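You operate a simulated robot arm through the tools that you are given. There is no shell and no other tool.

You run a simulated two-armed robot. Do the job below in one go: nothing can be reset, and whatever is moved stays where it is left.

Task
Wipe up the spill on the top of the crate table with the blue cloth and put it back.

The check looks at the end state, three seconds after you hand in, the way a careful person would. Anything else that was tipped, shoved, dropped, spilled or broken makes it a failure. Flat cloth is picked up by pressing the open fingertips on it (5 to 10 N) and closing them slowly along it; thin cloth reads only 2 to 8 mm in the jaws.

Robot
Two 6-joint arms with two-finger grippers on one trunk, on a base that drives. Base frame: it is fixed to the floor where the robot stands at the start and does not move with it; the origin is under the middle of the robot, x ahead of it, y to its left, z up. Readings come in mm, rad, newtons and seconds.
The left shoulder is at the start at [70, 176, 1091], the right one opposite. With the tool pointing down near the work surface each hand reaches from about 480 to 800 mm from the robot's upright axis, wherever it stands, measured 20 degrees to its own side. Places, roughly: blue cloth [2000, 1500, 750]. Payload 2.45 kg a hand.
The tool frame of a hand sits at the grasp point between the pads (the TCP): z along the fingers, y along the line on which they close. The tips reach 26 mm beyond it. Largest opening 96 mm; the body of the gripper starts 69 mm behind the TCP.
Orientation is that of the tool frame in the base frame, as a unit quaternion [w, x, y, z]. With the fingers straight down and closing along the base's y, the tool's x points along the base's -x, its y along +y and its z along -z.

Tools
- The arms move only by the tool move_arm. It takes "left_plan", "right_plan" or both (then of equal length, played together; a hand with none holds still); each is a list that holds one entry, the list of rows, each a list of 6 numbers: the shift along the tool's x, y, z in units of 20 mm (1.0 is 20 mm), then the turn, a rotation vector about the tool's x, y, z in units of 8 degrees (1.0 is 8 degrees). In form: [[[dx, dy, dz, wx, wy, wz], ...]]. A call has 1 to 20 rows; each row shifts and turns the commanded pose from where the row before left it, along the tool's axes as they then stand. "left_hand" and "right_hand" are, for a hand that has rows, the gripper command, from -1 (shut) to 1 (fully open), values between in proportion, set as the call begins (left out, the last holds). A call with a number of a shift or a turn outside -1 to 1 is refused whole. Rows are played at 5 a second. More than 50 mm and 0.15 rad between two rows, or a gripper value outside its range, and nothing of the call is played. Where a pose cannot be reached the arm comes as near as it can. A force on the tool above 40 N (or 10 N above the force at the start of the call, whichever is more), or a blocked arm, ends the call early, and 0.2 s more pass. Each finger halts on what it meets, pressing with about 21 N; the grip force reading is that of the motor and also rises with nothing between the fingers. The clock runs only during rows and for 0.2 s after the last one: add rows that do not move to give the fingers time. The reply holds the time, the measured pose of the TCP, the force on the tool along the base axes, the opening and the grip force, in the units named above and with some noise, with the torque about the TCP (base axes, N m) and any sound that the robot's microphone picked up.
- Cameras (640 x 400 px; columns grow to the right, rows downward): "scene" is now at [135.8, 5, 1402.9]; the picture's right is [0.05, -1.00, 0.00], its down [-0.65, -0.03, -0.76] and it looks along [0.76, 0.04, -0.65] (base axes); focal length 266 px, centre (320, 200). "left" rides on the left gripper at [82, -3, -98] in its tool frame; the picture's right is [0.04, 1.00, 0.00], its down [-0.73, 0.03, -0.68] and it looks along [-0.68, 0.03, 0.73] (tool axes); focal length 256 px, centre (320, 200). "right" rides on the right gripper at [82, 3, -98] in its tool frame; the picture's right is [-0.04, 1.00, 0.00], its down [-0.73, -0.03, -0.68] and it looks along [-0.68, -0.03, 0.73] (tool axes); focal length 256 px, centre (320, 200). There is no depth. A picture from a camera that has moved, and an enlarged one, comes with that camera's place and axes in the base frame and with its lens.
- camera(camera): a new picture of that camera. The clock stands still meanwhile.
- move_column(by): slides the trunk up (or, below 0, down) by that many mm; the arms and the scene camera ride with it, the base frame stays. It gives what a move gives, with no picture.
- drive_base(legs): drives the robot by 1 to 6 legs, each [ahead, left, turn to the left] in mm, mm and rad, along the robot's own axes; the way and the turn of a leg run together, so that a leg with both is an arc; at most 1500 mm and 3.142 rad a leg. The arms and the cameras ride along, it lands a little off, and it stops where it bumps. It gives what a move gives.
- aim_head(pan, tilt): turns the head with the scene camera to pan (to the left, within 1.501 rad either way) and tilt (down, from -0.506 to 1.204), counted from straight ahead of the robot. It gives what a move gives.
- zoom(camera, box): a new picture of the part [left, top, right, bottom] of that camera's present view, enlarged. The clock stands still meanwhile.
- job_done(): hands the job in; it is judged then, once.

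Places have to be worked out from the pictures, the camera data and where the tool is seen. Open the grippers and draw the arms clear of the work before you hand the job in, unless the task says otherwise.

The tools are called as name(argument=value, ...) on one line, values as JSON. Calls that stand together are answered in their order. move_arm: Moves the arms, as the interface text tells. Its arguments: {"type":"object","properties":{"left_plan":{"type":"array"},"left_hand":{"type":"number"},"right_plan":{"type":"array"},"right_hand":{"type":"number"}},"required":[]} The other tools are called the same way: move_column (by) slides the trunk up or down; drive_base (legs) drives the base; aim_head (pan, tilt) turns the head that bears the scene camera; camera (camera) takes a picture; zoom (camera, box) takes an enlarged picture of a part of a camera's view; job_done () hands the job in.

At the start:

```text
clock: 0.0
left_tool_pos: [598.3, 239.5, 1088.2]
left_tool_rot: [0.0, 0.0, 1.0, 0.0]
left_force: [0.6, 0.6, -0.1]
left_ft_torque: [0.02, 0.0, 0.0]
left_width: 96.2
left_grasp_force: 0.1
right_tool_pos: [413.8, -213.6, 1050.9]
right_tool_rot: [-0.001, 0.0, 1.0, 0.0]
right_force: [0.4, 0.6, 0.0]
right_ft_torque: [0.01, -0.02, -0.01]
right_width: 95.8
right_grasp_force: 0.1
trunk travel left (down, up): [-576.0, 264.0]
robot x, y, heading: [-5.1, 4.7, -0.006]
head pan, tilt: [0.049, 0.712]
```

scene: 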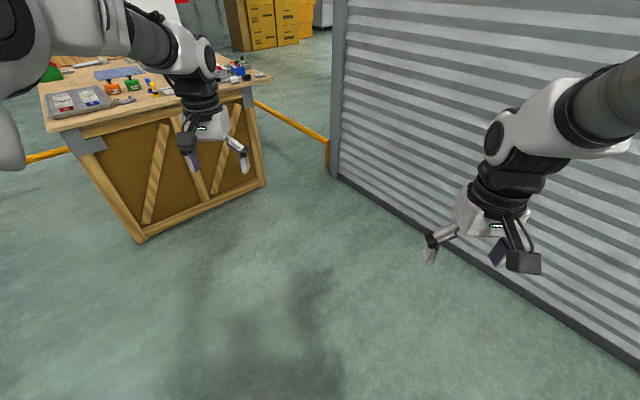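
right: 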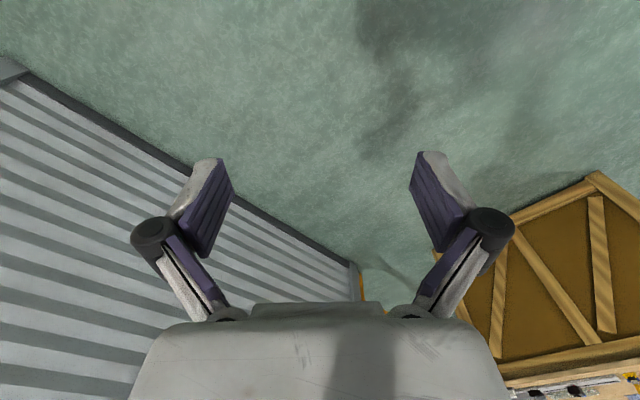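
left: 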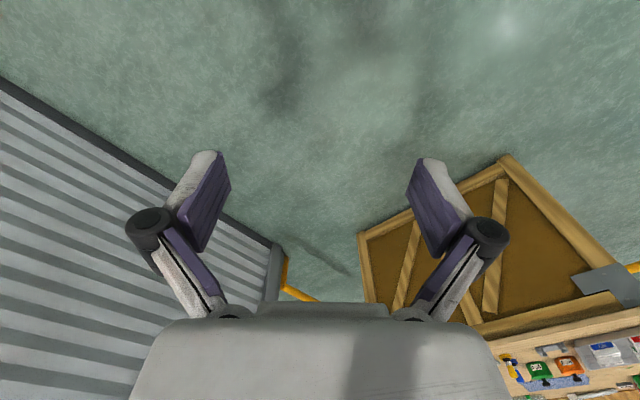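

The scene picture shows a wooden crate table ahead to the left with several things on it, and a shutter wall to the right. I turn the head to the left toward the table to see more.

aim_head(pan=0.6, tilt=0.45)

```text
clock: 1.0
left_tool_pos: [598.6, 239.4, 1086.8]
left_tool_rot: [0.0, 0.0, 1.0, 0.0]
left_force: [-0.8, 0.2, -0.2]
left_ft_torque: [-0.01, -0.01, 0.03]
left_width: 96.0
left_grasp_force: 0.0
right_tool_pos: [412.7, -214.8, 1051.8]
right_tool_rot: [0.0, 0.0, 1.0, 0.0]
right_force: [0.1, -0.4, -0.2]
right_ft_torque: [-0.02, -0.02, 0.01]
right_width: 96.0
right_grasp_force: 0.1
trunk travel left (down, up): [-576.0, 264.0]
robot x, y, heading: [1.8, -0.3, 0.0]
head pan, tilt: [0.6, 0.45]
```

The head is turned; I take a picture.

camera(camera="scene")

```text
taken
camera scene: at [127.3, 52.8, 1426.0], right [0.56, -0.83, 0.0], down [-0.36, -0.25, -0.9], along [0.74, 0.51, -0.44], focal length 266 px, centre (320, 200)
```

scene: 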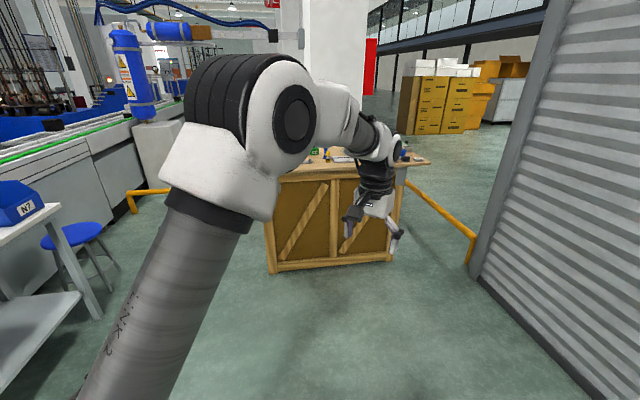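

The left arm blocks the view of the table top. I estimate the crate's front bottom corners near (1255,1290) and (1900,550), so the face is turned about 41°; I turn the robot in place to face it and raise the trunk for a better look.

drive_base(legs=[[0, 0, 0.68]])

aim_head(pan=0.0, tilt=0.5)

camera(camera="scene")

```text
clock: 3.2
left_tool_pos: [313.6, 563.5, 1089.1]
left_tool_rot: [-0.001, -0.335, 0.942, 0.0]
left_force: [0.5, 0.5, 0.5]
left_ft_torque: [-0.05, -0.02, -0.02]
left_width: 95.7
left_grasp_force: 0.0
right_tool_pos: [454.8, 94.0, 1051.7]
right_tool_rot: [0.0, -0.334, 0.943, 0.0]
right_force: [-0.2, -0.1, -0.1]
right_ft_torque: [0.01, -0.01, 0.01]
right_width: 96.1
right_grasp_force: 0.1
trunk travel left (down, up): [-576.0, 264.0]
robot x, y, heading: [0.8, 1.1, 0.686]
head pan, tilt: [0.6, 0.45]
```

```text
clock: 4.2
left_tool_pos: [313.5, 563.7, 1086.8]
left_tool_rot: [0.0, -0.335, 0.942, 0.0]
left_force: [0.2, 0.0, 0.3]
left_ft_torque: [0.0, -0.02, 0.0]
left_width: 96.1
left_grasp_force: 0.0
right_tool_pos: [455.2, 93.8, 1051.0]
right_tool_rot: [0.0, -0.335, 0.942, 0.0]
right_force: [-0.4, 0.8, -0.9]
right_ft_torque: [-0.03, 0.0, 0.0]
right_width: 96.2
right_grasp_force: 0.0
trunk travel left (down, up): [-576.0, 264.0]
robot x, y, heading: [-1.1, -1.3, 0.682]
head pan, tilt: [0.0, 0.499]
```

```text
taken
camera scene: at [110.7, 90.0, 1421.6], right [0.63, -0.78, 0.0], down [-0.37, -0.3, -0.88], along [0.68, 0.55, -0.48], focal length 266 px, centre (320, 200)
```

scene: 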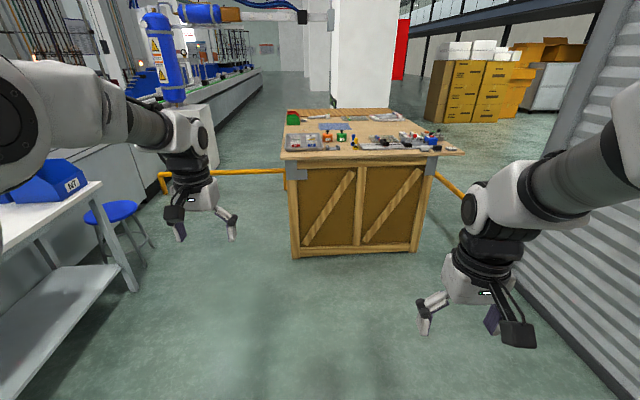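

Now the whole crate table is in view, between the hands. I zoom into the top to identify the spill, the cloth and the other things.

zoom(camera="scene", box=[270, 95, 470, 220])

```text
3.20 times, centred on (370, 158) of scene
camera zoom: at [110.7, 90.0, 1421.6], right [0.63, -0.78, 0.0], down [-0.37, -0.3, -0.88], along [0.68, 0.55, -0.48], focal length 851 px, centre (160, 336)
```

zoom: 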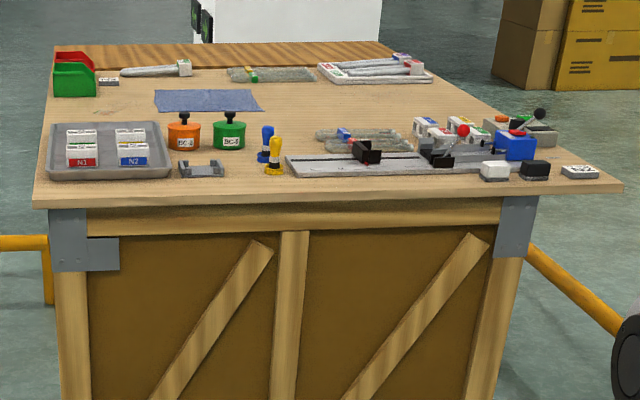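

The cloth appears as a flat blue square in the middle-left of the top; the top seems about 850 mm high, and large (roughly 1.2 m wide, 1.3 m deep). I raise the trunk and drive closer to see the spill and map everything.

move_column(by=260)

drive_base(legs=[[700, 0, 0.1]])

aim_head(pan=0.0, tilt=0.65)

camera(camera="scene")

```text
clock: 6.9
left_tool_pos: [314.6, 562.1, 1348.2]
left_tool_rot: [0.001, -0.335, 0.942, 0.0]
left_force: [-0.3, -0.5, 0.6]
left_ft_torque: [-0.02, 0.03, -0.03]
left_width: 95.8
left_grasp_force: 0.0
right_tool_pos: [456.1, 94.7, 1311.9]
right_tool_rot: [0.0, -0.335, 0.942, 0.0]
right_force: [0.0, 0.1, 0.4]
right_ft_torque: [-0.04, 0.02, 0.05]
right_width: 96.2
right_grasp_force: 0.1
trunk travel left (down, up): [-836.0, 4.0]
robot x, y, heading: [3.3, 2.0, 0.68]
head pan, tilt: [0.0, 0.499]
```

```text
clock: 10.8
left_tool_pos: [782.3, 1068.0, 1348.1]
left_tool_rot: [0.0, -0.383, 0.924, 0.0]
left_force: [-0.6, -1.3, 1.3]
left_ft_torque: [0.02, -0.02, -0.01]
left_width: 96.0
left_grasp_force: 0.1
right_tool_pos: [970.9, 615.3, 1312.0]
right_tool_rot: [0.001, -0.382, 0.924, 0.0]
right_force: [-0.4, -1.0, 0.8]
right_ft_torque: [0.02, 0.0, -0.01]
right_width: 95.9
right_grasp_force: 0.0
trunk travel left (down, up): [-836.0, 4.0]
robot x, y, heading: [523.7, 476.4, 0.785]
head pan, tilt: [0.0, 0.499]
```

```text
clock: 11.5
left_tool_pos: [781.5, 1068.8, 1347.4]
left_tool_rot: [-0.001, -0.383, 0.924, 0.0]
left_force: [0.7, -0.3, 0.2]
left_ft_torque: [0.02, -0.05, 0.0]
left_width: 96.3
left_grasp_force: 0.0
right_tool_pos: [971.4, 615.5, 1310.5]
right_tool_rot: [0.0, -0.383, 0.924, 0.0]
right_force: [-0.1, 0.4, 1.1]
right_ft_torque: [0.03, 0.0, 0.02]
right_width: 95.8
right_grasp_force: 0.2
trunk travel left (down, up): [-836.0, 4.0]
robot x, y, heading: [527.3, 476.3, 0.786]
head pan, tilt: [0.0, 0.649]
```

```text
taken
camera scene: at [626.2, 573.8, 1668.3], right [0.71, -0.71, 0.0], down [-0.43, -0.43, -0.8], along [0.56, 0.56, -0.6], focal length 266 px, centre (320, 200)
```

scene: 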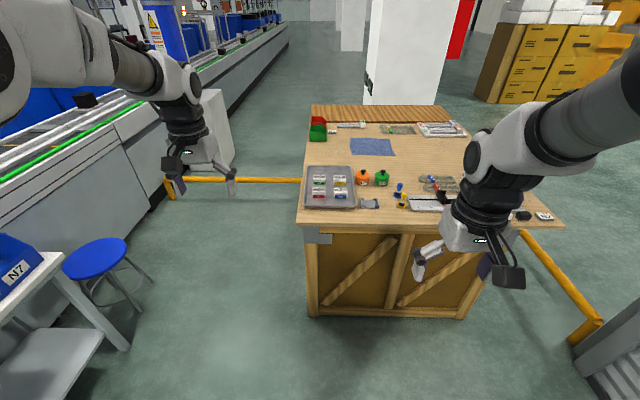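

I now face the table squarely (heading 45°). I zoom in on the tabletop to find the spill.

zoom(camera="scene", box=[290, 95, 490, 220])

zoom(camera="scene", box=[300, 100, 400, 162])

zoom(camera="scene", box=[380, 110, 480, 172])

```text
3.20 times, centred on (390, 158) of scene
camera zoom: at [626.2, 573.8, 1668.3], right [0.71, -0.71, 0.0], down [-0.43, -0.43, -0.8], along [0.56, 0.56, -0.6], focal length 851 px, centre (96, 336)
```

zoom: 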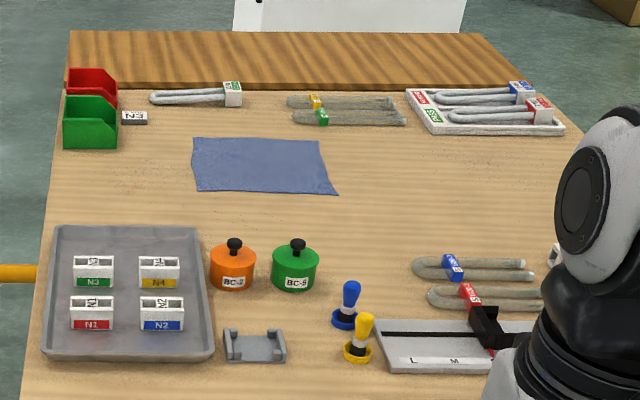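

```text
6.40 times, centred on (350, 131) of scene
camera zoom: at [626.2, 573.8, 1668.3], right [0.71, -0.71, 0.0], down [-0.43, -0.43, -0.8], along [0.56, 0.56, -0.6], focal length 1703 px, centre (128, 642)
```

zoom: 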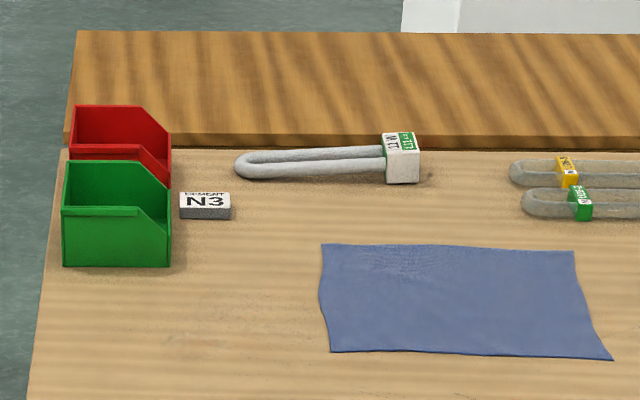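

```text
6.40 times, centred on (430, 141) of scene
camera zoom: at [626.2, 573.8, 1668.3], right [0.71, -0.71, 0.0], down [-0.43, -0.43, -0.8], along [0.56, 0.56, -0.6], focal length 1703 px, centre (-384, 578)
```

zoom: 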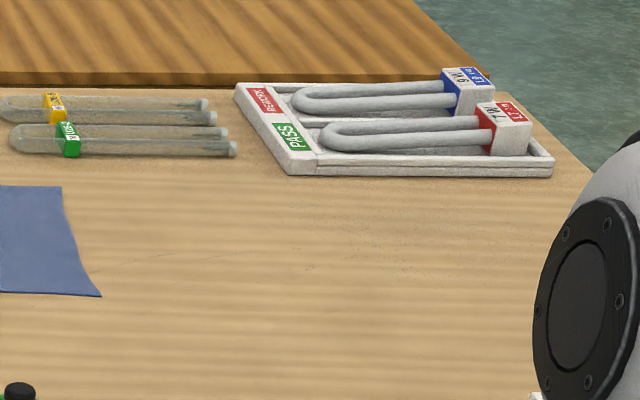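

I find the cloth at roughly table depth 2410–2670 mm along the 45° line, and no obvious spill yet; faint specks may be it and part is hidden by the right arm. I drive closer (still clear of the table front) to look down onto the top.

drive_base(legs=[[480, 0, 0]])

aim_head(pan=0.0, tilt=0.75)

camera(camera="scene")

camera(camera="left")

camera(camera="right")

```text
clock: 14.3
left_tool_pos: [1123.4, 1404.3, 1347.6]
left_tool_rot: [0.001, -0.38, 0.925, 0.001]
left_force: [-0.8, -0.2, 0.1]
left_ft_torque: [0.02, 0.01, 0.0]
left_width: 96.1
left_grasp_force: 0.0
right_tool_pos: [1310.5, 950.0, 1312.9]
right_tool_rot: [0.001, -0.38, 0.925, 0.001]
right_force: [-0.1, 0.0, 0.8]
right_ft_torque: [-0.01, -0.02, 0.01]
right_width: 96.0
right_grasp_force: 0.0
trunk travel left (down, up): [-836.0, 4.0]
robot x, y, heading: [867.8, 810.6, 0.779]
head pan, tilt: [0.0, 0.649]
```

```text
clock: 15.0
left_tool_pos: [1124.3, 1405.1, 1348.1]
left_tool_rot: [0.0, -0.38, 0.925, -0.001]
left_force: [0.0, 0.0, -0.2]
left_ft_torque: [0.0, 0.04, 0.01]
left_width: 96.0
left_grasp_force: 0.1
right_tool_pos: [1311.3, 951.0, 1311.7]
right_tool_rot: [0.0, -0.38, 0.925, -0.001]
right_force: [-0.1, -0.2, 0.3]
right_ft_torque: [0.0, 0.0, 0.0]
right_width: 96.0
right_grasp_force: 0.1
trunk travel left (down, up): [-836.0, 4.0]
robot x, y, heading: [871.5, 813.6, 0.779]
head pan, tilt: [0.0, 0.75]
```

```text
taken
camera scene: at [963.3, 908.1, 1659.7], right [0.7, -0.71, 0.0], down [-0.48, -0.48, -0.73], along [0.52, 0.51, -0.68], focal length 266 px, centre (320, 200)
```

scene: 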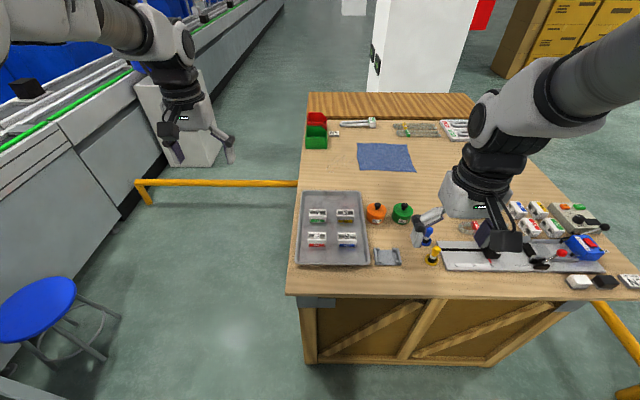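

```text
taken
camera left: at [1070.6, 1345.8, 1447.1], right [-0.73, 0.68, 0.0], down [0.5, 0.54, 0.68], along [0.46, 0.5, -0.73], focal length 256 px, centre (320, 200)
```

left: 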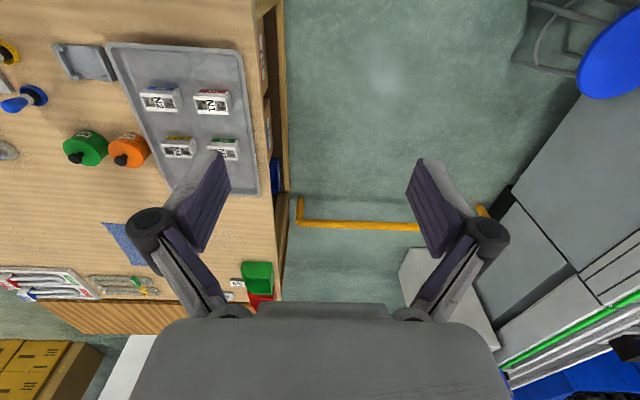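

```text
taken
camera right: at [1252.3, 896.3, 1409.2], right [-0.67, 0.74, 0.0], down [0.54, 0.49, 0.68], along [0.5, 0.46, -0.73], focal length 256 px, centre (320, 200)
```

right: 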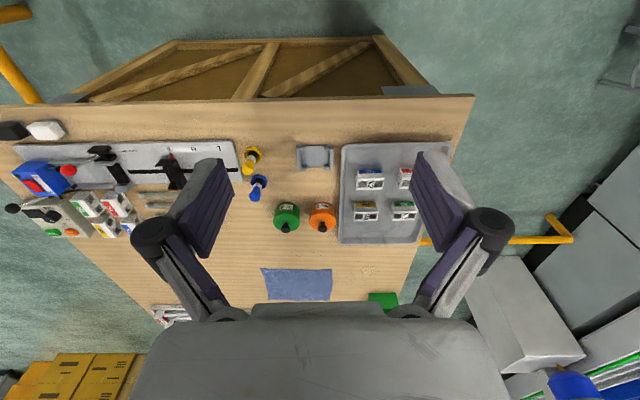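

The right wrist picture shows a faint patch on the wood near (368,270). I zoom into it and the other free areas.

zoom(camera="right", box=[240, 180, 430, 300])

zoom(camera="scene", box=[295, 110, 455, 210])

zoom(camera="left", box=[0, 180, 180, 300])

```text
3.33 times, centred on (335, 240) of right
camera zoom: at [1252.3, 896.3, 1409.2], right [-0.67, 0.74, 0.0], down [0.54, 0.49, 0.68], along [0.5, 0.46, -0.73], focal length 853 px, centre (270, 67)
```

zoom: 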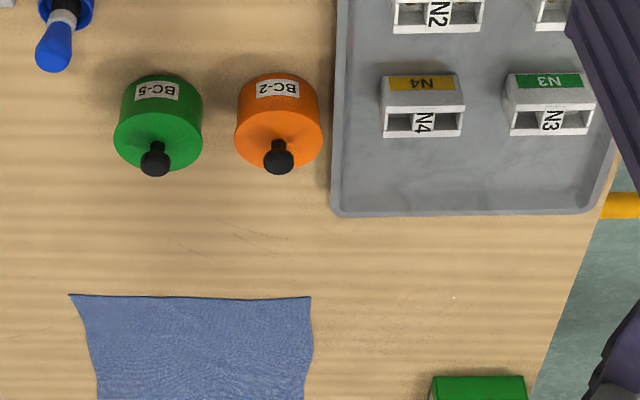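

```text
4.00 times, centred on (375, 160) of scene
camera zoom: at [963.3, 908.1, 1659.7], right [0.7, -0.71, 0.0], down [-0.48, -0.48, -0.73], along [0.52, 0.51, -0.68], focal length 1064 px, centre (100, 360)
```

zoom: 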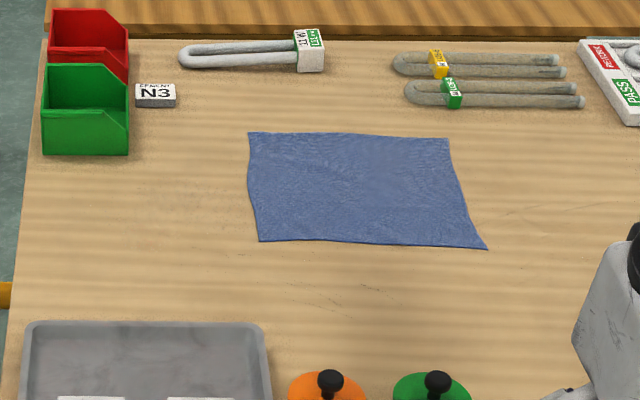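

```text
3.33 times, centred on (90, 240) of left
camera zoom: at [1070.6, 1345.8, 1447.1], right [-0.73, 0.68, 0.0], down [0.5, 0.54, 0.68], along [0.46, 0.5, -0.73], focal length 853 px, centre (1087, 67)
```

zoom: 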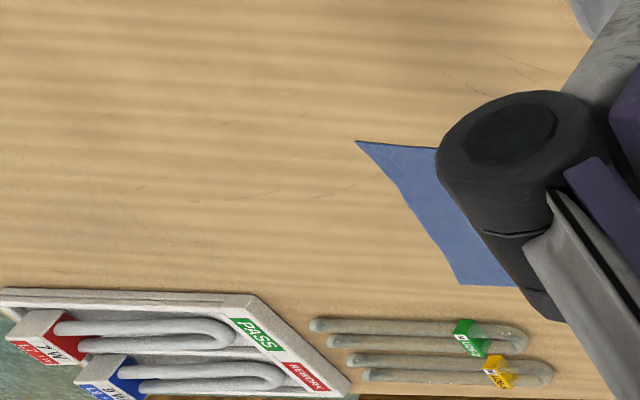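

A faint whitish, glossy patch seems to be between the cloth and the green bin. I zoom strongly there.

zoom(camera="right", box=[330, 245, 410, 295])

zoom(camera="scene", box=[296, 145, 376, 195])

zoom(camera="scene", box=[380, 140, 470, 196])

```text
8.00 times, centred on (370, 270) of right
camera zoom: at [1252.3, 896.3, 1409.2], right [-0.67, 0.74, 0.0], down [0.54, 0.49, 0.68], along [0.5, 0.46, -0.73], focal length 2048 px, centre (-80, -360)
```

zoom: 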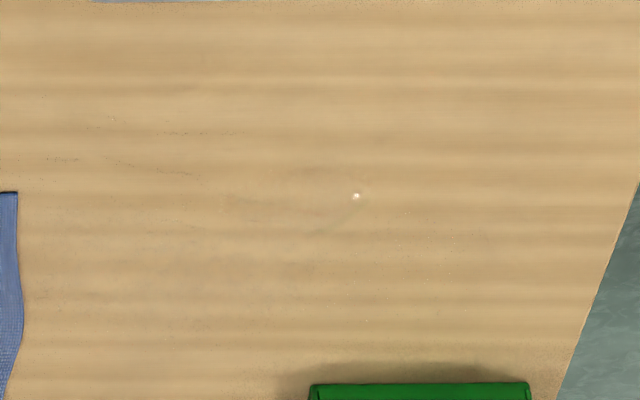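

```text
8.00 times, centred on (336, 170) of scene
camera zoom: at [963.3, 908.1, 1659.7], right [0.7, -0.71, 0.0], down [-0.48, -0.48, -0.73], along [0.52, 0.51, -0.68], focal length 2128 px, centre (192, 440)
```

zoom: 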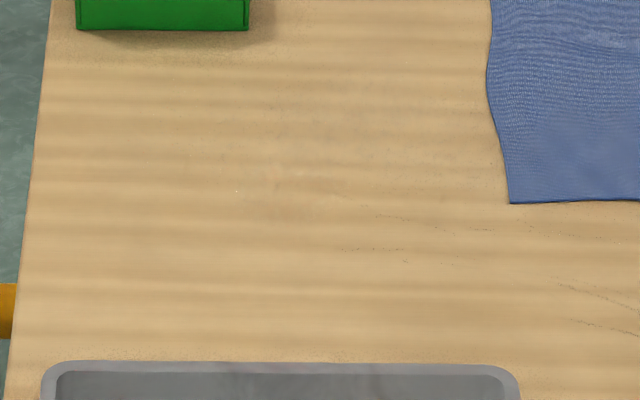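

```text
7.11 times, centred on (425, 168) of scene
camera zoom: at [963.3, 908.1, 1659.7], right [0.7, -0.71, 0.0], down [-0.48, -0.48, -0.73], along [0.52, 0.51, -0.68], focal length 1892 px, centre (-427, 428)
```

zoom: 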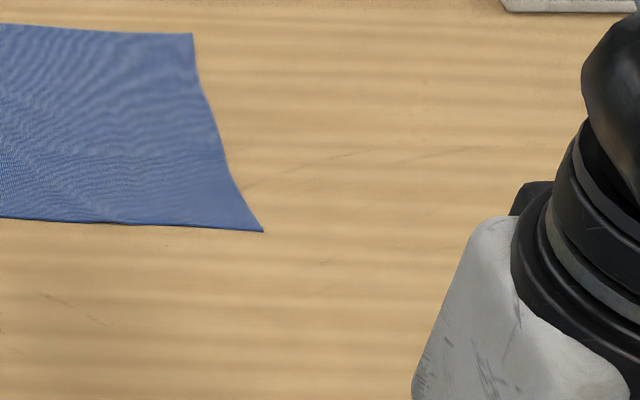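

A tiny white spot lies around table coordinates (1761,1651) in both views, but no clear spill is visible from this angle. I'll go around to the left side of the table (free aisle about 1.1 m wide), which is also where the cloth can be reached, and look from there.

drive_base(legs=[[0, 620, 0.0]])

camera(camera="scene")

```text
clock: 18.5
left_tool_pos: [684.4, 1845.5, 1347.5]
left_tool_rot: [0.0, -0.384, 0.923, 0.0]
left_force: [0.5, 0.3, -0.2]
left_ft_torque: [-0.01, 0.02, 0.03]
left_width: 96.0
left_grasp_force: 0.1
right_tool_pos: [875.5, 1393.9, 1311.6]
right_tool_rot: [0.0, -0.384, 0.923, 0.001]
right_force: [0.5, 0.0, -1.1]
right_ft_torque: [0.04, 0.0, 0.01]
right_width: 96.1
right_grasp_force: 0.1
trunk travel left (down, up): [-836.0, 4.0]
robot x, y, heading: [428.1, 1254.5, 0.784]
head pan, tilt: [0.0, 0.75]
```

```text
taken
camera scene: at [526.1, 1347.8, 1659.6], right [0.71, -0.71, 0.0], down [-0.48, -0.48, -0.73], along [0.52, 0.52, -0.68], focal length 266 px, centre (320, 200)
```

scene: 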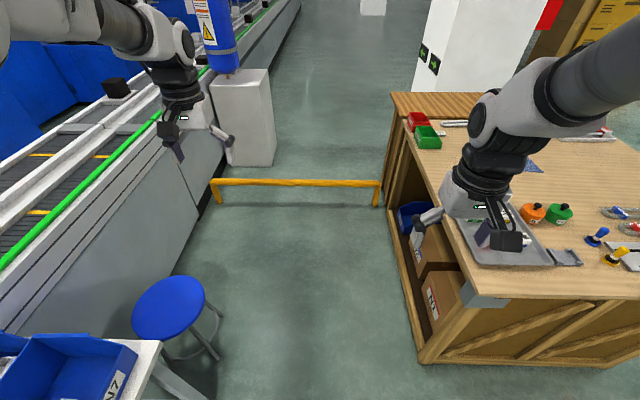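

The aisle on the left is clear: rail across the far end at about n=3040, stool around l=-1290. I drive ahead 1250 mm along it and then turn right 90° to face the table's left side.

drive_base(legs=[[1230, 0, 0], [0, 0, -1.571]])

camera(camera="scene")

camera(camera="left")

camera(camera="right")

```text
clock: 28.4
left_tool_pos: [1881.1, 1873.7, 1347.1]
left_tool_rot: [0.001, 0.378, 0.926, 0.0]
left_force: [-0.7, 0.0, 0.6]
left_ft_torque: [-0.01, 0.01, -0.03]
left_width: 96.0
left_grasp_force: 0.1
right_tool_pos: [1429.6, 1677.3, 1311.9]
right_tool_rot: [0.001, 0.378, 0.926, 0.0]
right_force: [0.1, 0.7, 0.5]
right_ft_torque: [-0.01, 0.03, 0.03]
right_width: 96.0
right_grasp_force: 0.0
trunk travel left (down, up): [-836.0, 4.0]
robot x, y, heading: [1284.9, 2117.8, -0.773]
head pan, tilt: [0.0, 0.75]
```

```text
taken
camera scene: at [1381.7, 2027.2, 1659.6], right [-0.7, -0.71, 0.0], down [-0.49, 0.48, -0.73], along [0.52, -0.51, -0.68], focal length 266 px, centre (320, 200)
```

scene: 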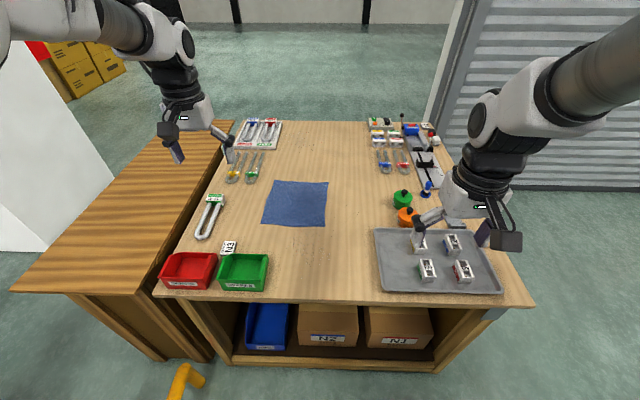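

```text
taken
camera left: at [1821.9, 1927.0, 1446.8], right [0.67, 0.74, 0.0], down [0.54, -0.49, 0.68], along [0.5, -0.46, -0.73], focal length 256 px, centre (320, 200)
```

left: 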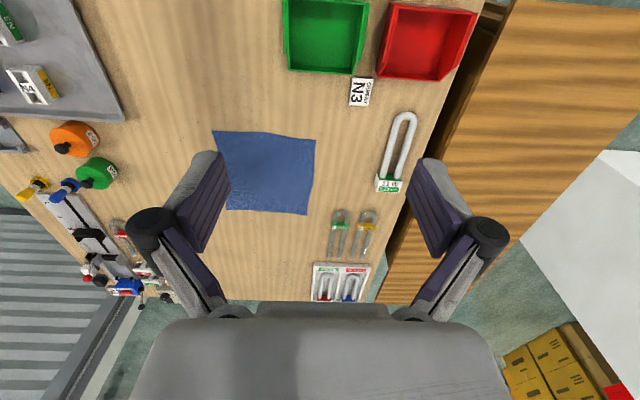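

```text
taken
camera right: at [1375.0, 1736.1, 1409.1], right [0.73, 0.69, 0.0], down [0.5, -0.53, 0.68], along [0.47, -0.49, -0.73], focal length 256 px, centre (320, 200)
```

right: 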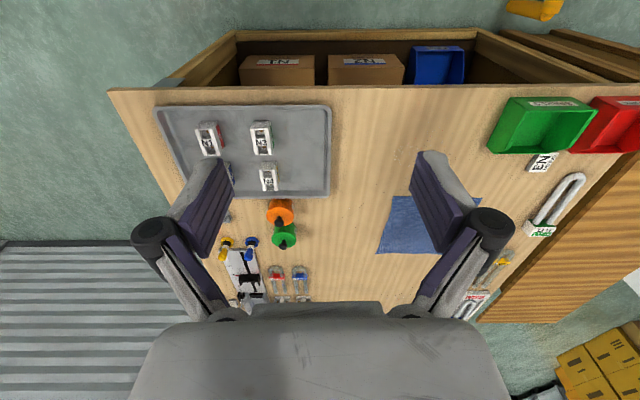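

From the left side the whole top is seen, but the spill is still subtle. I zoom in on the clear wood areas from this new angle.

zoom(camera="scene", box=[230, 170, 390, 270])

zoom(camera="left", box=[90, 0, 290, 125])

zoom(camera="scene", box=[250, 110, 410, 210])

zoom(camera="right", box=[290, 80, 530, 230])

```text
4.00 times, centred on (310, 220) of scene
camera zoom: at [1381.7, 2027.2, 1659.6], right [-0.7, -0.71, 0.0], down [-0.49, 0.48, -0.73], along [0.52, -0.51, -0.68], focal length 1064 px, centre (360, 120)
```

zoom: 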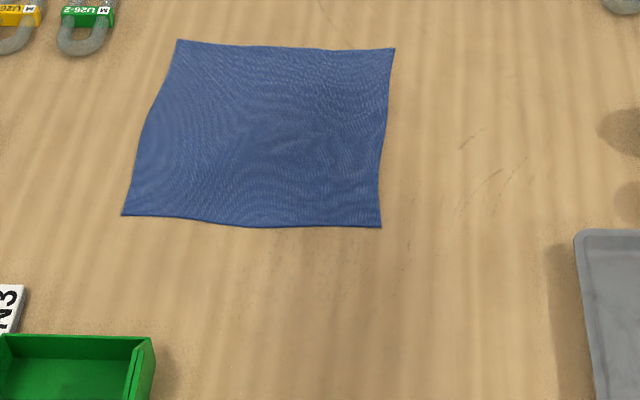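

```text
3.20 times, centred on (190, 62) of left
camera zoom: at [1821.9, 1927.0, 1446.8], right [0.67, 0.74, 0.0], down [0.54, -0.49, 0.68], along [0.5, -0.46, -0.73], focal length 819 px, centre (736, 640)
```

zoom: 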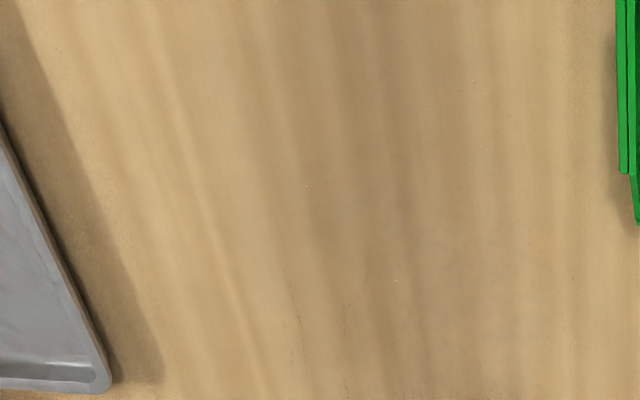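

```text
4.00 times, centred on (330, 160) of scene
camera zoom: at [1381.7, 2027.2, 1659.6], right [-0.7, -0.71, 0.0], down [-0.49, 0.48, -0.73], along [0.52, -0.51, -0.68], focal length 1064 px, centre (280, 360)
```

zoom: 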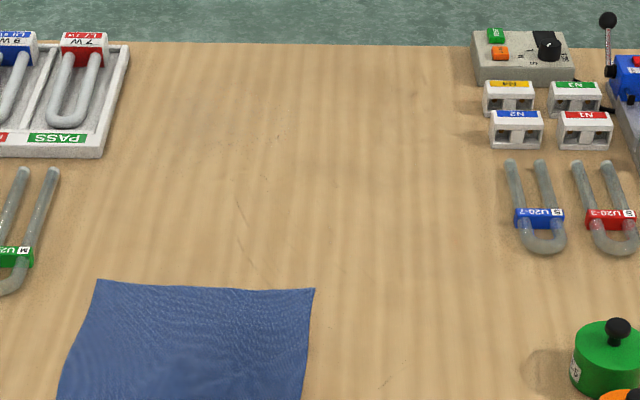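

```text
2.67 times, centred on (410, 155) of right
camera zoom: at [1375.0, 1736.1, 1409.1], right [0.73, 0.69, 0.0], down [0.5, -0.53, 0.68], along [0.47, -0.49, -0.73], focal length 683 px, centre (80, 320)
```

zoom: 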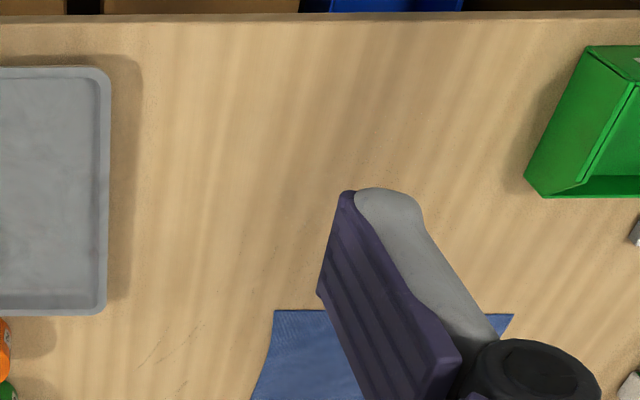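

The view confirms the cloth at about l=250..535, n=2390..2650 with the top at z≈860. I tilt the head down to see how far the robot's base is from the table edge before moving closer.

aim_head(pan=0.0, tilt=1.2)

camera(camera="scene")

```text
clock: 29.4
left_tool_pos: [1880.5, 1871.6, 1347.0]
left_tool_rot: [0.0, 0.377, 0.926, 0.0]
left_force: [-0.6, 0.6, 0.5]
left_ft_torque: [-0.01, -0.03, 0.0]
left_width: 96.1
left_grasp_force: 0.1
right_tool_pos: [1430.1, 1676.6, 1311.5]
right_tool_rot: [0.0, 0.377, 0.926, 0.0]
right_force: [-1.0, 0.1, 0.4]
right_ft_torque: [0.01, 0.0, 0.03]
right_width: 96.3
right_grasp_force: 0.0
trunk travel left (down, up): [-836.0, 4.0]
robot x, y, heading: [1283.3, 2118.1, -0.777]
head pan, tilt: [0.0, 1.201]
```

```text
taken
camera scene: at [1362.1, 2045.6, 1628.0], right [-0.7, -0.71, 0.0], down [-0.67, 0.65, -0.36], along [0.26, -0.25, -0.93], focal length 266 px, centre (320, 200)
```

scene: 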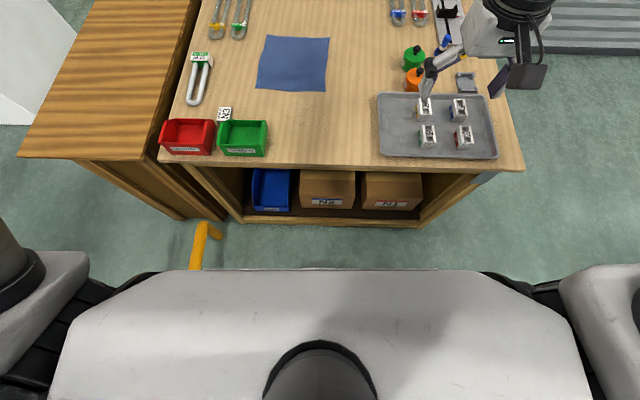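

The base front lies within about 290 mm of the axis, so I can move 150 mm closer. First I zoom on the clear wood between bins, tray and cloth in this steeper view.

zoom(camera="scene", box=[260, 75, 388, 155])

zoom(camera="scene", box=[310, 0, 420, 80])

```text
5.00 times, centred on (324, 115) of scene
camera zoom: at [1362.1, 2045.6, 1628.0], right [-0.7, -0.71, 0.0], down [-0.67, 0.65, -0.36], along [0.26, -0.25, -0.93], focal length 1330 px, centre (300, 625)
```

zoom: 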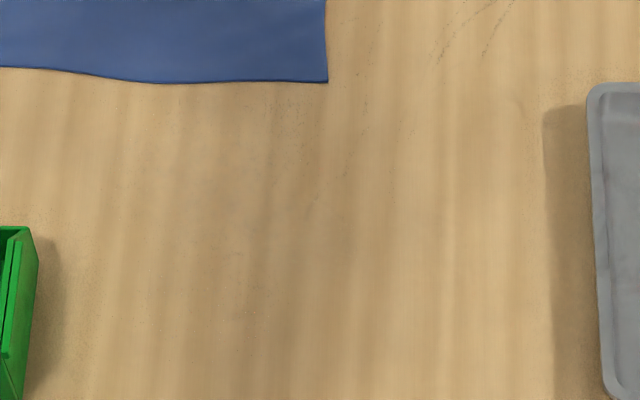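

```text
5.00 times, centred on (365, 40) of scene
camera zoom: at [1362.1, 2045.6, 1628.0], right [-0.7, -0.71, 0.0], down [-0.67, 0.65, -0.36], along [0.26, -0.25, -0.93], focal length 1330 px, centre (95, 1000)
```

zoom: 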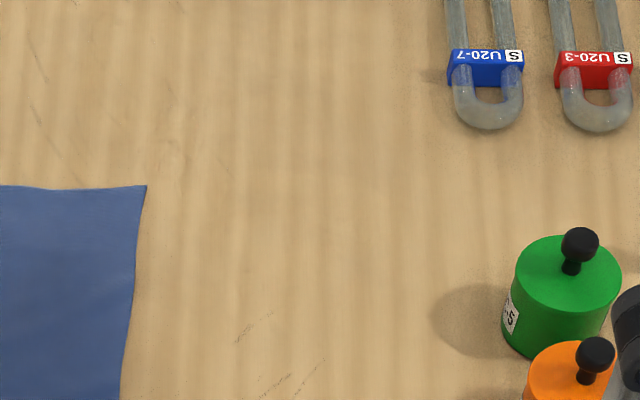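

A blurry paler/darker patch near the middle of the clear area may be a clear film. I move 140 mm closer to the table (sides stay clear) and then look with the left wrist camera from nearer.

drive_base(legs=[[140, 0, 0]])

move_column(by=-150)

camera(camera="scene")

camera(camera="left")

camera(camera="right")

```text
clock: 30.7
left_tool_pos: [1979.0, 1774.4, 1348.8]
left_tool_rot: [0.001, 0.378, 0.926, -0.001]
left_force: [-0.6, 0.5, -0.2]
left_ft_torque: [-0.01, -0.04, 0.03]
left_width: 95.9
left_grasp_force: 0.0
right_tool_pos: [1530.5, 1579.5, 1312.3]
right_tool_rot: [0.001, 0.378, 0.926, 0.0]
right_force: [-0.5, 0.7, -0.2]
right_ft_torque: [-0.01, -0.02, 0.01]
right_width: 95.8
right_grasp_force: 0.1
trunk travel left (down, up): [-836.0, 4.0]
robot x, y, heading: [1386.9, 2019.5, -0.774]
head pan, tilt: [0.0, 1.201]
```

```text
clock: 32.4
left_tool_pos: [1981.4, 1772.3, 1198.0]
left_tool_rot: [0.0, 0.377, 0.926, 0.0]
left_force: [-1.0, 0.0, -0.5]
left_ft_torque: [0.0, -0.01, 0.01]
left_width: 96.2
left_grasp_force: 0.0
right_tool_pos: [1531.2, 1578.2, 1162.2]
right_tool_rot: [0.001, 0.378, 0.926, 0.0]
right_force: [-1.0, -0.4, -0.6]
right_ft_torque: [-0.05, -0.01, 0.03]
right_width: 95.9
right_grasp_force: 0.0
trunk travel left (down, up): [-686.0, 154.0]
robot x, y, heading: [1389.1, 2021.1, -0.775]
head pan, tilt: [0.0, 1.201]
```

```text
taken
camera scene: at [1463.4, 1946.9, 1478.0], right [-0.7, -0.72, 0.0], down [-0.67, 0.65, -0.36], along [0.26, -0.25, -0.93], focal length 266 px, centre (320, 200)
```

scene: 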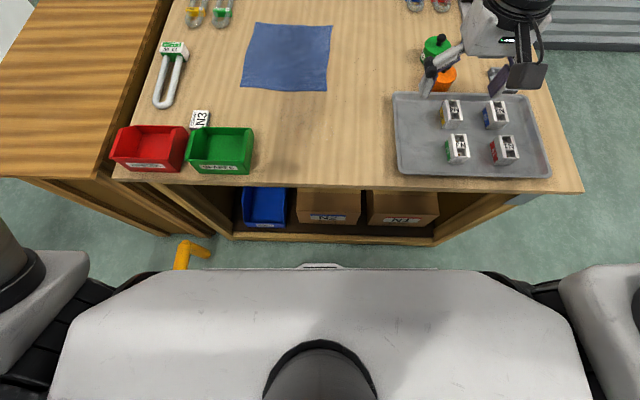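

```text
taken
camera left: at [1923.0, 1828.3, 1297.2], right [0.67, 0.74, 0.0], down [0.55, -0.49, 0.68], along [0.5, -0.45, -0.73], focal length 256 px, centre (320, 200)
```

left: 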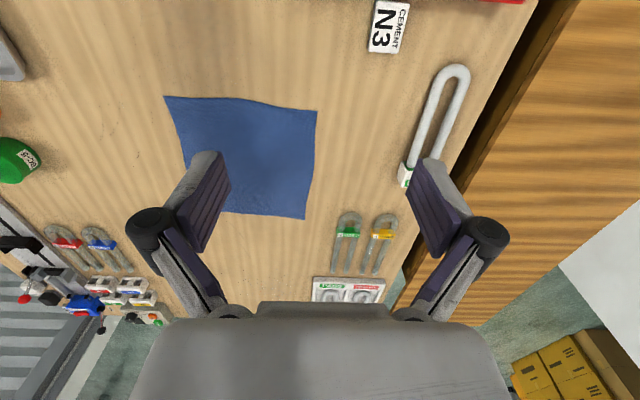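

```text
taken
camera right: at [1476.3, 1636.9, 1259.3], right [0.73, 0.69, 0.0], down [0.5, -0.53, 0.68], along [0.47, -0.49, -0.73], focal length 256 px, centre (320, 200)
```

right: 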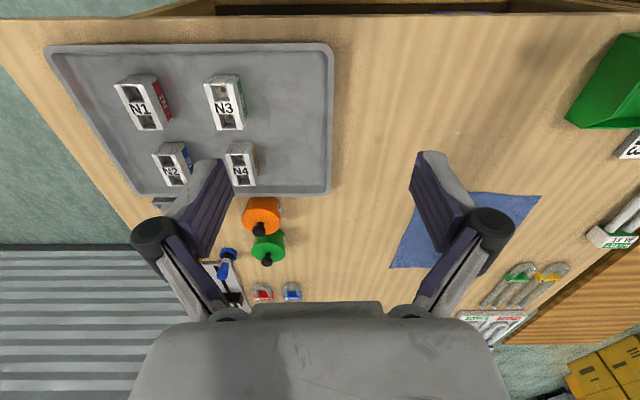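

Still nothing obvious at this distance; I zoom into the right wrist view between tray and cloth.

zoom(camera="right", box=[330, 20, 570, 170])

zoom(camera="left", box=[20, 0, 340, 200])

zoom(camera="scene", box=[230, 70, 420, 190])

```text
2.67 times, centred on (450, 95) of right
camera zoom: at [1476.3, 1636.9, 1259.3], right [0.73, 0.69, 0.0], down [0.5, -0.53, 0.68], along [0.47, -0.49, -0.73], focal length 683 px, centre (-27, 480)
```

zoom: 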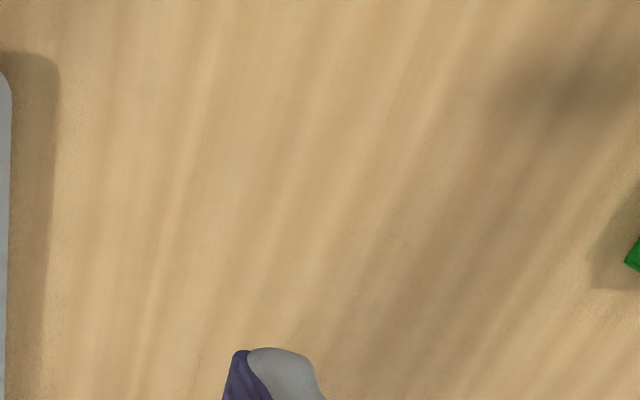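

```text
2.00 times, centred on (180, 100) of left
camera zoom: at [1923.0, 1828.3, 1297.2], right [0.67, 0.74, 0.0], down [0.55, -0.49, 0.68], along [0.5, -0.45, -0.73], focal length 512 px, centre (600, 400)
```

zoom: 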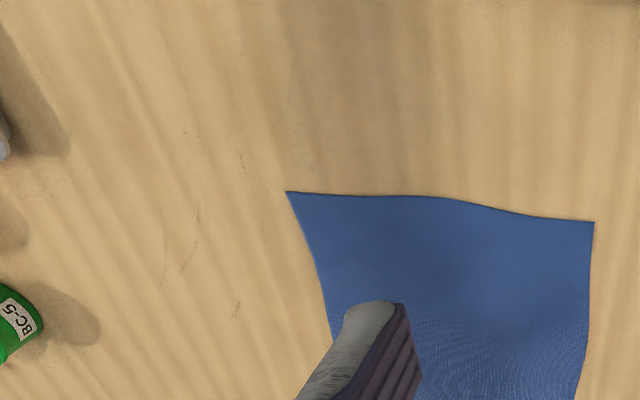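

```text
3.33 times, centred on (325, 130) of scene
camera zoom: at [1463.4, 1946.9, 1478.0], right [-0.7, -0.72, 0.0], down [-0.67, 0.65, -0.36], along [0.26, -0.25, -0.93], focal length 887 px, centre (303, 433)
```

zoom: 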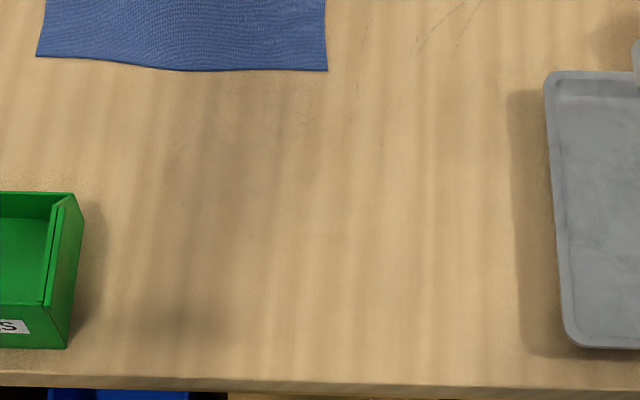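

The dark smudges look like arm shadows; the steady faint patch I saw from the front was near (1795,1630). I zoom in hard there.

zoom(camera="scene", box=[280, 95, 360, 145])

zoom(camera="left", box=[80, 0, 240, 100])

```text
8.00 times, centred on (320, 120) of scene
camera zoom: at [1463.4, 1946.9, 1478.0], right [-0.7, -0.72, 0.0], down [-0.67, 0.65, -0.36], along [0.26, -0.25, -0.93], focal length 2128 px, centre (320, 840)
```

zoom: 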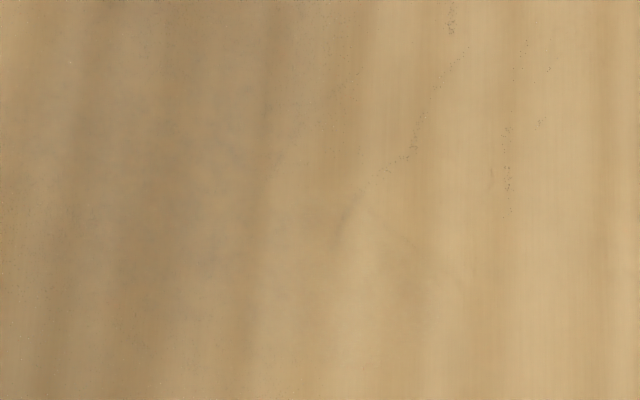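

```text
4.00 times, centred on (160, 50) of left
camera zoom: at [1923.0, 1828.3, 1297.2], right [0.67, 0.74, 0.0], down [0.55, -0.49, 0.68], along [0.5, -0.45, -0.73], focal length 1024 px, centre (960, 800)
```

zoom: 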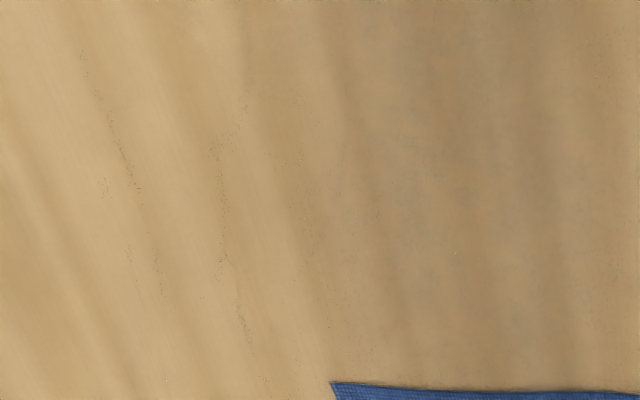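

Shadows of the left arm cover this patch and confuse matters. I move the left hand away to its left and back so that the patch is lit, then look again.

move_arm(left_plan=[[[0.4, 1, -0.5, 0, 0, 0], [0.4, 1, -0.5, 0, 0, 0], [0.4, 1, -0.5, 0, 0, 0], [0.4, 1, -0.5, 0, 0, 0], [0.4, 1, -0.5, 0, 0, 0], [0.4, 1, -0.5, 0, 0, 0], [0.4, 1, -0.5, 0, 0, 0], [0.4, 1, -0.5, 0, 0, 0], [0.4, 1, -0.5, 0, 0, 0]]])

zoom(camera="right", box=[330, 20, 570, 170])

zoom(camera="scene", box=[230, 70, 420, 190])

```text
clock: 34.4
left_tool_pos: [2058.0, 1954.9, 1287.2]
left_tool_rot: [0.001, 0.378, 0.926, 0.0]
left_force: [0.4, 1.2, 0.3]
left_ft_torque: [-0.01, -0.01, 0.03]
left_width: 95.9
left_grasp_force: 0.0
right_tool_pos: [1531.9, 1579.8, 1162.2]
right_tool_rot: [0.0, 0.378, 0.926, -0.002]
right_force: [-0.1, 0.4, 0.5]
right_ft_torque: [-0.01, 0.02, -0.01]
right_width: 95.9
right_grasp_force: 0.1
trunk travel left (down, up): [-686.0, 154.0]
robot x, y, heading: [1386.9, 2021.4, -0.781]
head pan, tilt: [0.0, 1.201]
```

```text
2.67 times, centred on (450, 95) of right
camera zoom: at [1476.8, 1637.9, 1259.5], right [0.73, 0.69, 0.0], down [0.5, -0.53, 0.68], along [0.47, -0.49, -0.73], focal length 683 px, centre (-27, 480)
```

zoom: 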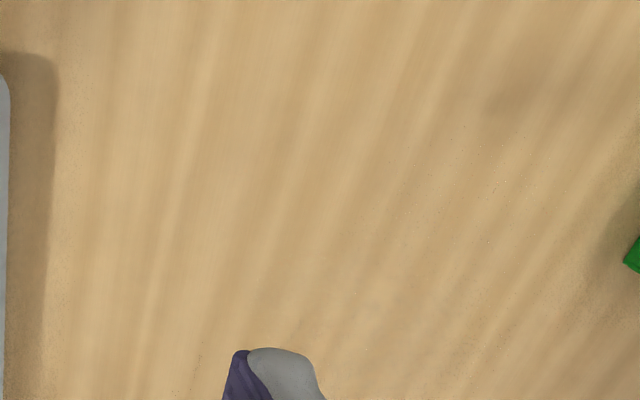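

```text
3.33 times, centred on (325, 130) of scene
camera zoom: at [1464.1, 1948.0, 1478.0], right [-0.7, -0.72, 0.0], down [-0.67, 0.65, -0.36], along [0.26, -0.25, -0.93], focal length 887 px, centre (303, 433)
```

zoom: 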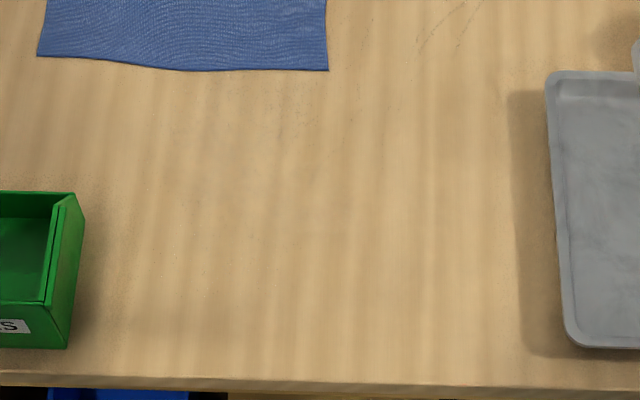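

Without the shadow I see tiny pale grains scattered in the area right of the image in the wrist view. I zoom in on that cluster.

zoom(camera="right", box=[440, 60, 568, 140])

zoom(camera="scene", box=[260, 110, 340, 160])

zoom(camera="right", box=[430, 110, 526, 170])

```text
5.00 times, centred on (504, 100) of right
camera zoom: at [1476.8, 1637.9, 1259.5], right [0.73, 0.69, 0.0], down [0.5, -0.53, 0.68], along [0.47, -0.49, -0.73], focal length 1280 px, centre (-600, 700)
```

zoom: 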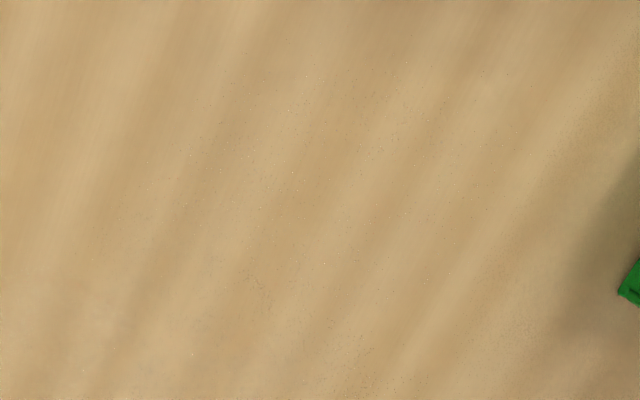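

```text
8.00 times, centred on (300, 135) of scene
camera zoom: at [1464.1, 1948.0, 1478.0], right [-0.7, -0.72, 0.0], down [-0.67, 0.65, -0.36], along [0.26, -0.25, -0.93], focal length 2128 px, centre (480, 720)
```

zoom: 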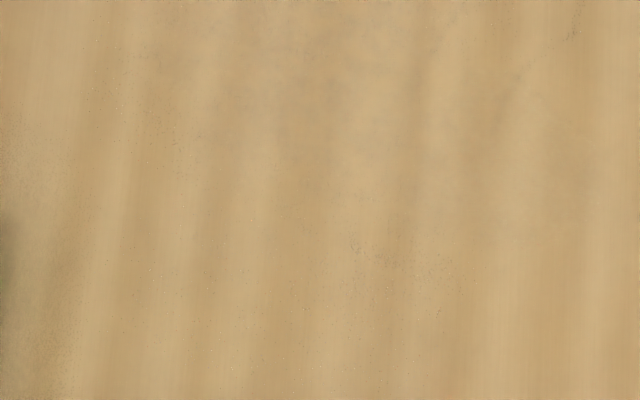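

```text
6.67 times, centred on (478, 140) of right
camera zoom: at [1476.8, 1637.9, 1259.5], right [0.73, 0.69, 0.0], down [0.5, -0.53, 0.68], along [0.47, -0.49, -0.73], focal length 1707 px, centre (-733, 600)
```

zoom: 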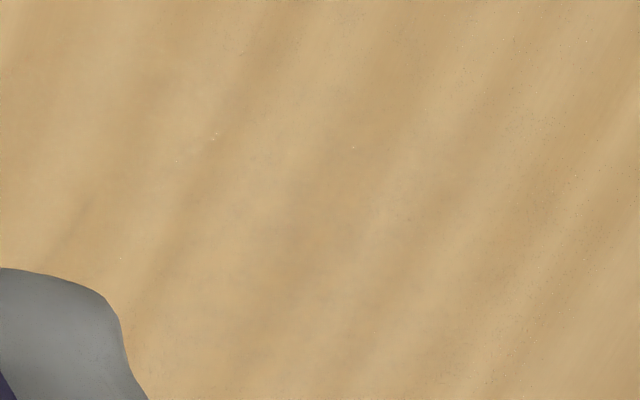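

The specks could simply be wood texture, so I need a closer look. I move the right hand left over the bare wood and lower it to bring its camera near the surface.

move_arm(right_plan=[[[0, 1, 0, 0, 0, 0], [0, 1, 0, 0, 0, 0], [0, 1, 0, 0, 0, 0], [0, 1, 0, 0, 0, 0], [0, 1, 0.5, 0, 0, 0], [0, 1, 1, 0, 0, 0], [0, 1, 1, 0, 0, 0], [0, 0.5, 1, 0, 0, 0], [0, 0, 1, 0, 0, 0], [0, 0, 1, 0, 0, 0]]])

camera(camera="right")

camera(camera="scene")

```text
clock: 36.6
left_tool_pos: [2058.0, 1953.1, 1286.0]
left_tool_rot: [0.0, 0.377, 0.926, -0.001]
left_force: [-0.3, -0.3, 0.1]
left_ft_torque: [0.0, 0.02, 0.02]
left_width: 96.1
left_grasp_force: 0.1
right_tool_pos: [1603.1, 1593.8, 1075.3]
right_tool_rot: [0.02, 0.39, 0.92, 0.024]
right_force: [0.5, -0.3, -0.4]
right_ft_torque: [0.04, 0.03, -0.01]
right_width: 95.7
right_grasp_force: 0.1
right hand out of reach, approached as far as the arm can: row 2, 4, 5, 6, 7, 8, 10
trunk travel left (down, up): [-686.0, 154.0]
robot x, y, heading: [1384.3, 2015.4, -0.775]
head pan, tilt: [0.0, 1.201]
```

```text
taken
camera right: at [1542.5, 1650.8, 1171.5], right [0.74, 0.67, 0.06], down [0.45, -0.57, 0.69], along [0.49, -0.48, -0.72], focal length 256 px, centre (320, 200)
```

right: 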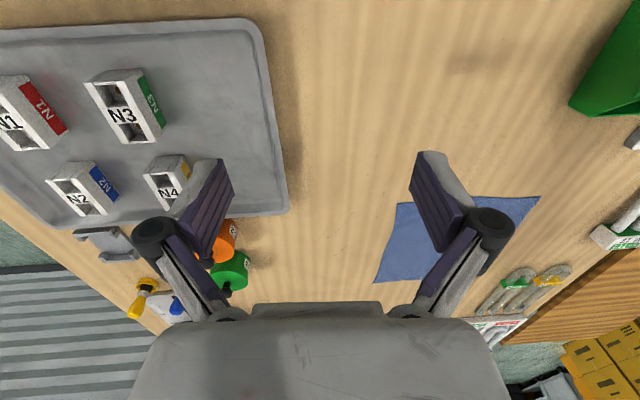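

```text
taken
camera scene: at [1464.3, 1945.7, 1477.9], right [-0.7, -0.72, 0.0], down [-0.67, 0.65, -0.36], along [0.26, -0.25, -0.93], focal length 266 px, centre (320, 200)
```

scene: 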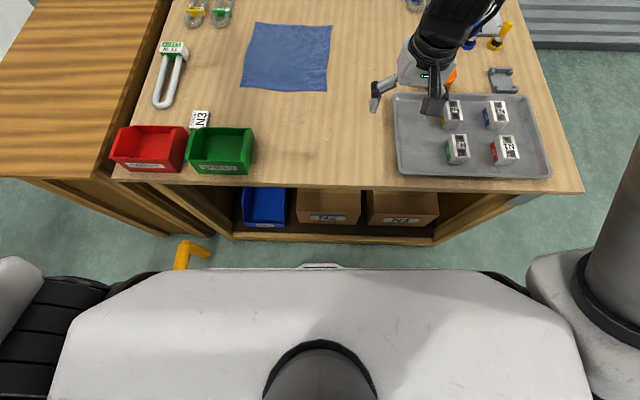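

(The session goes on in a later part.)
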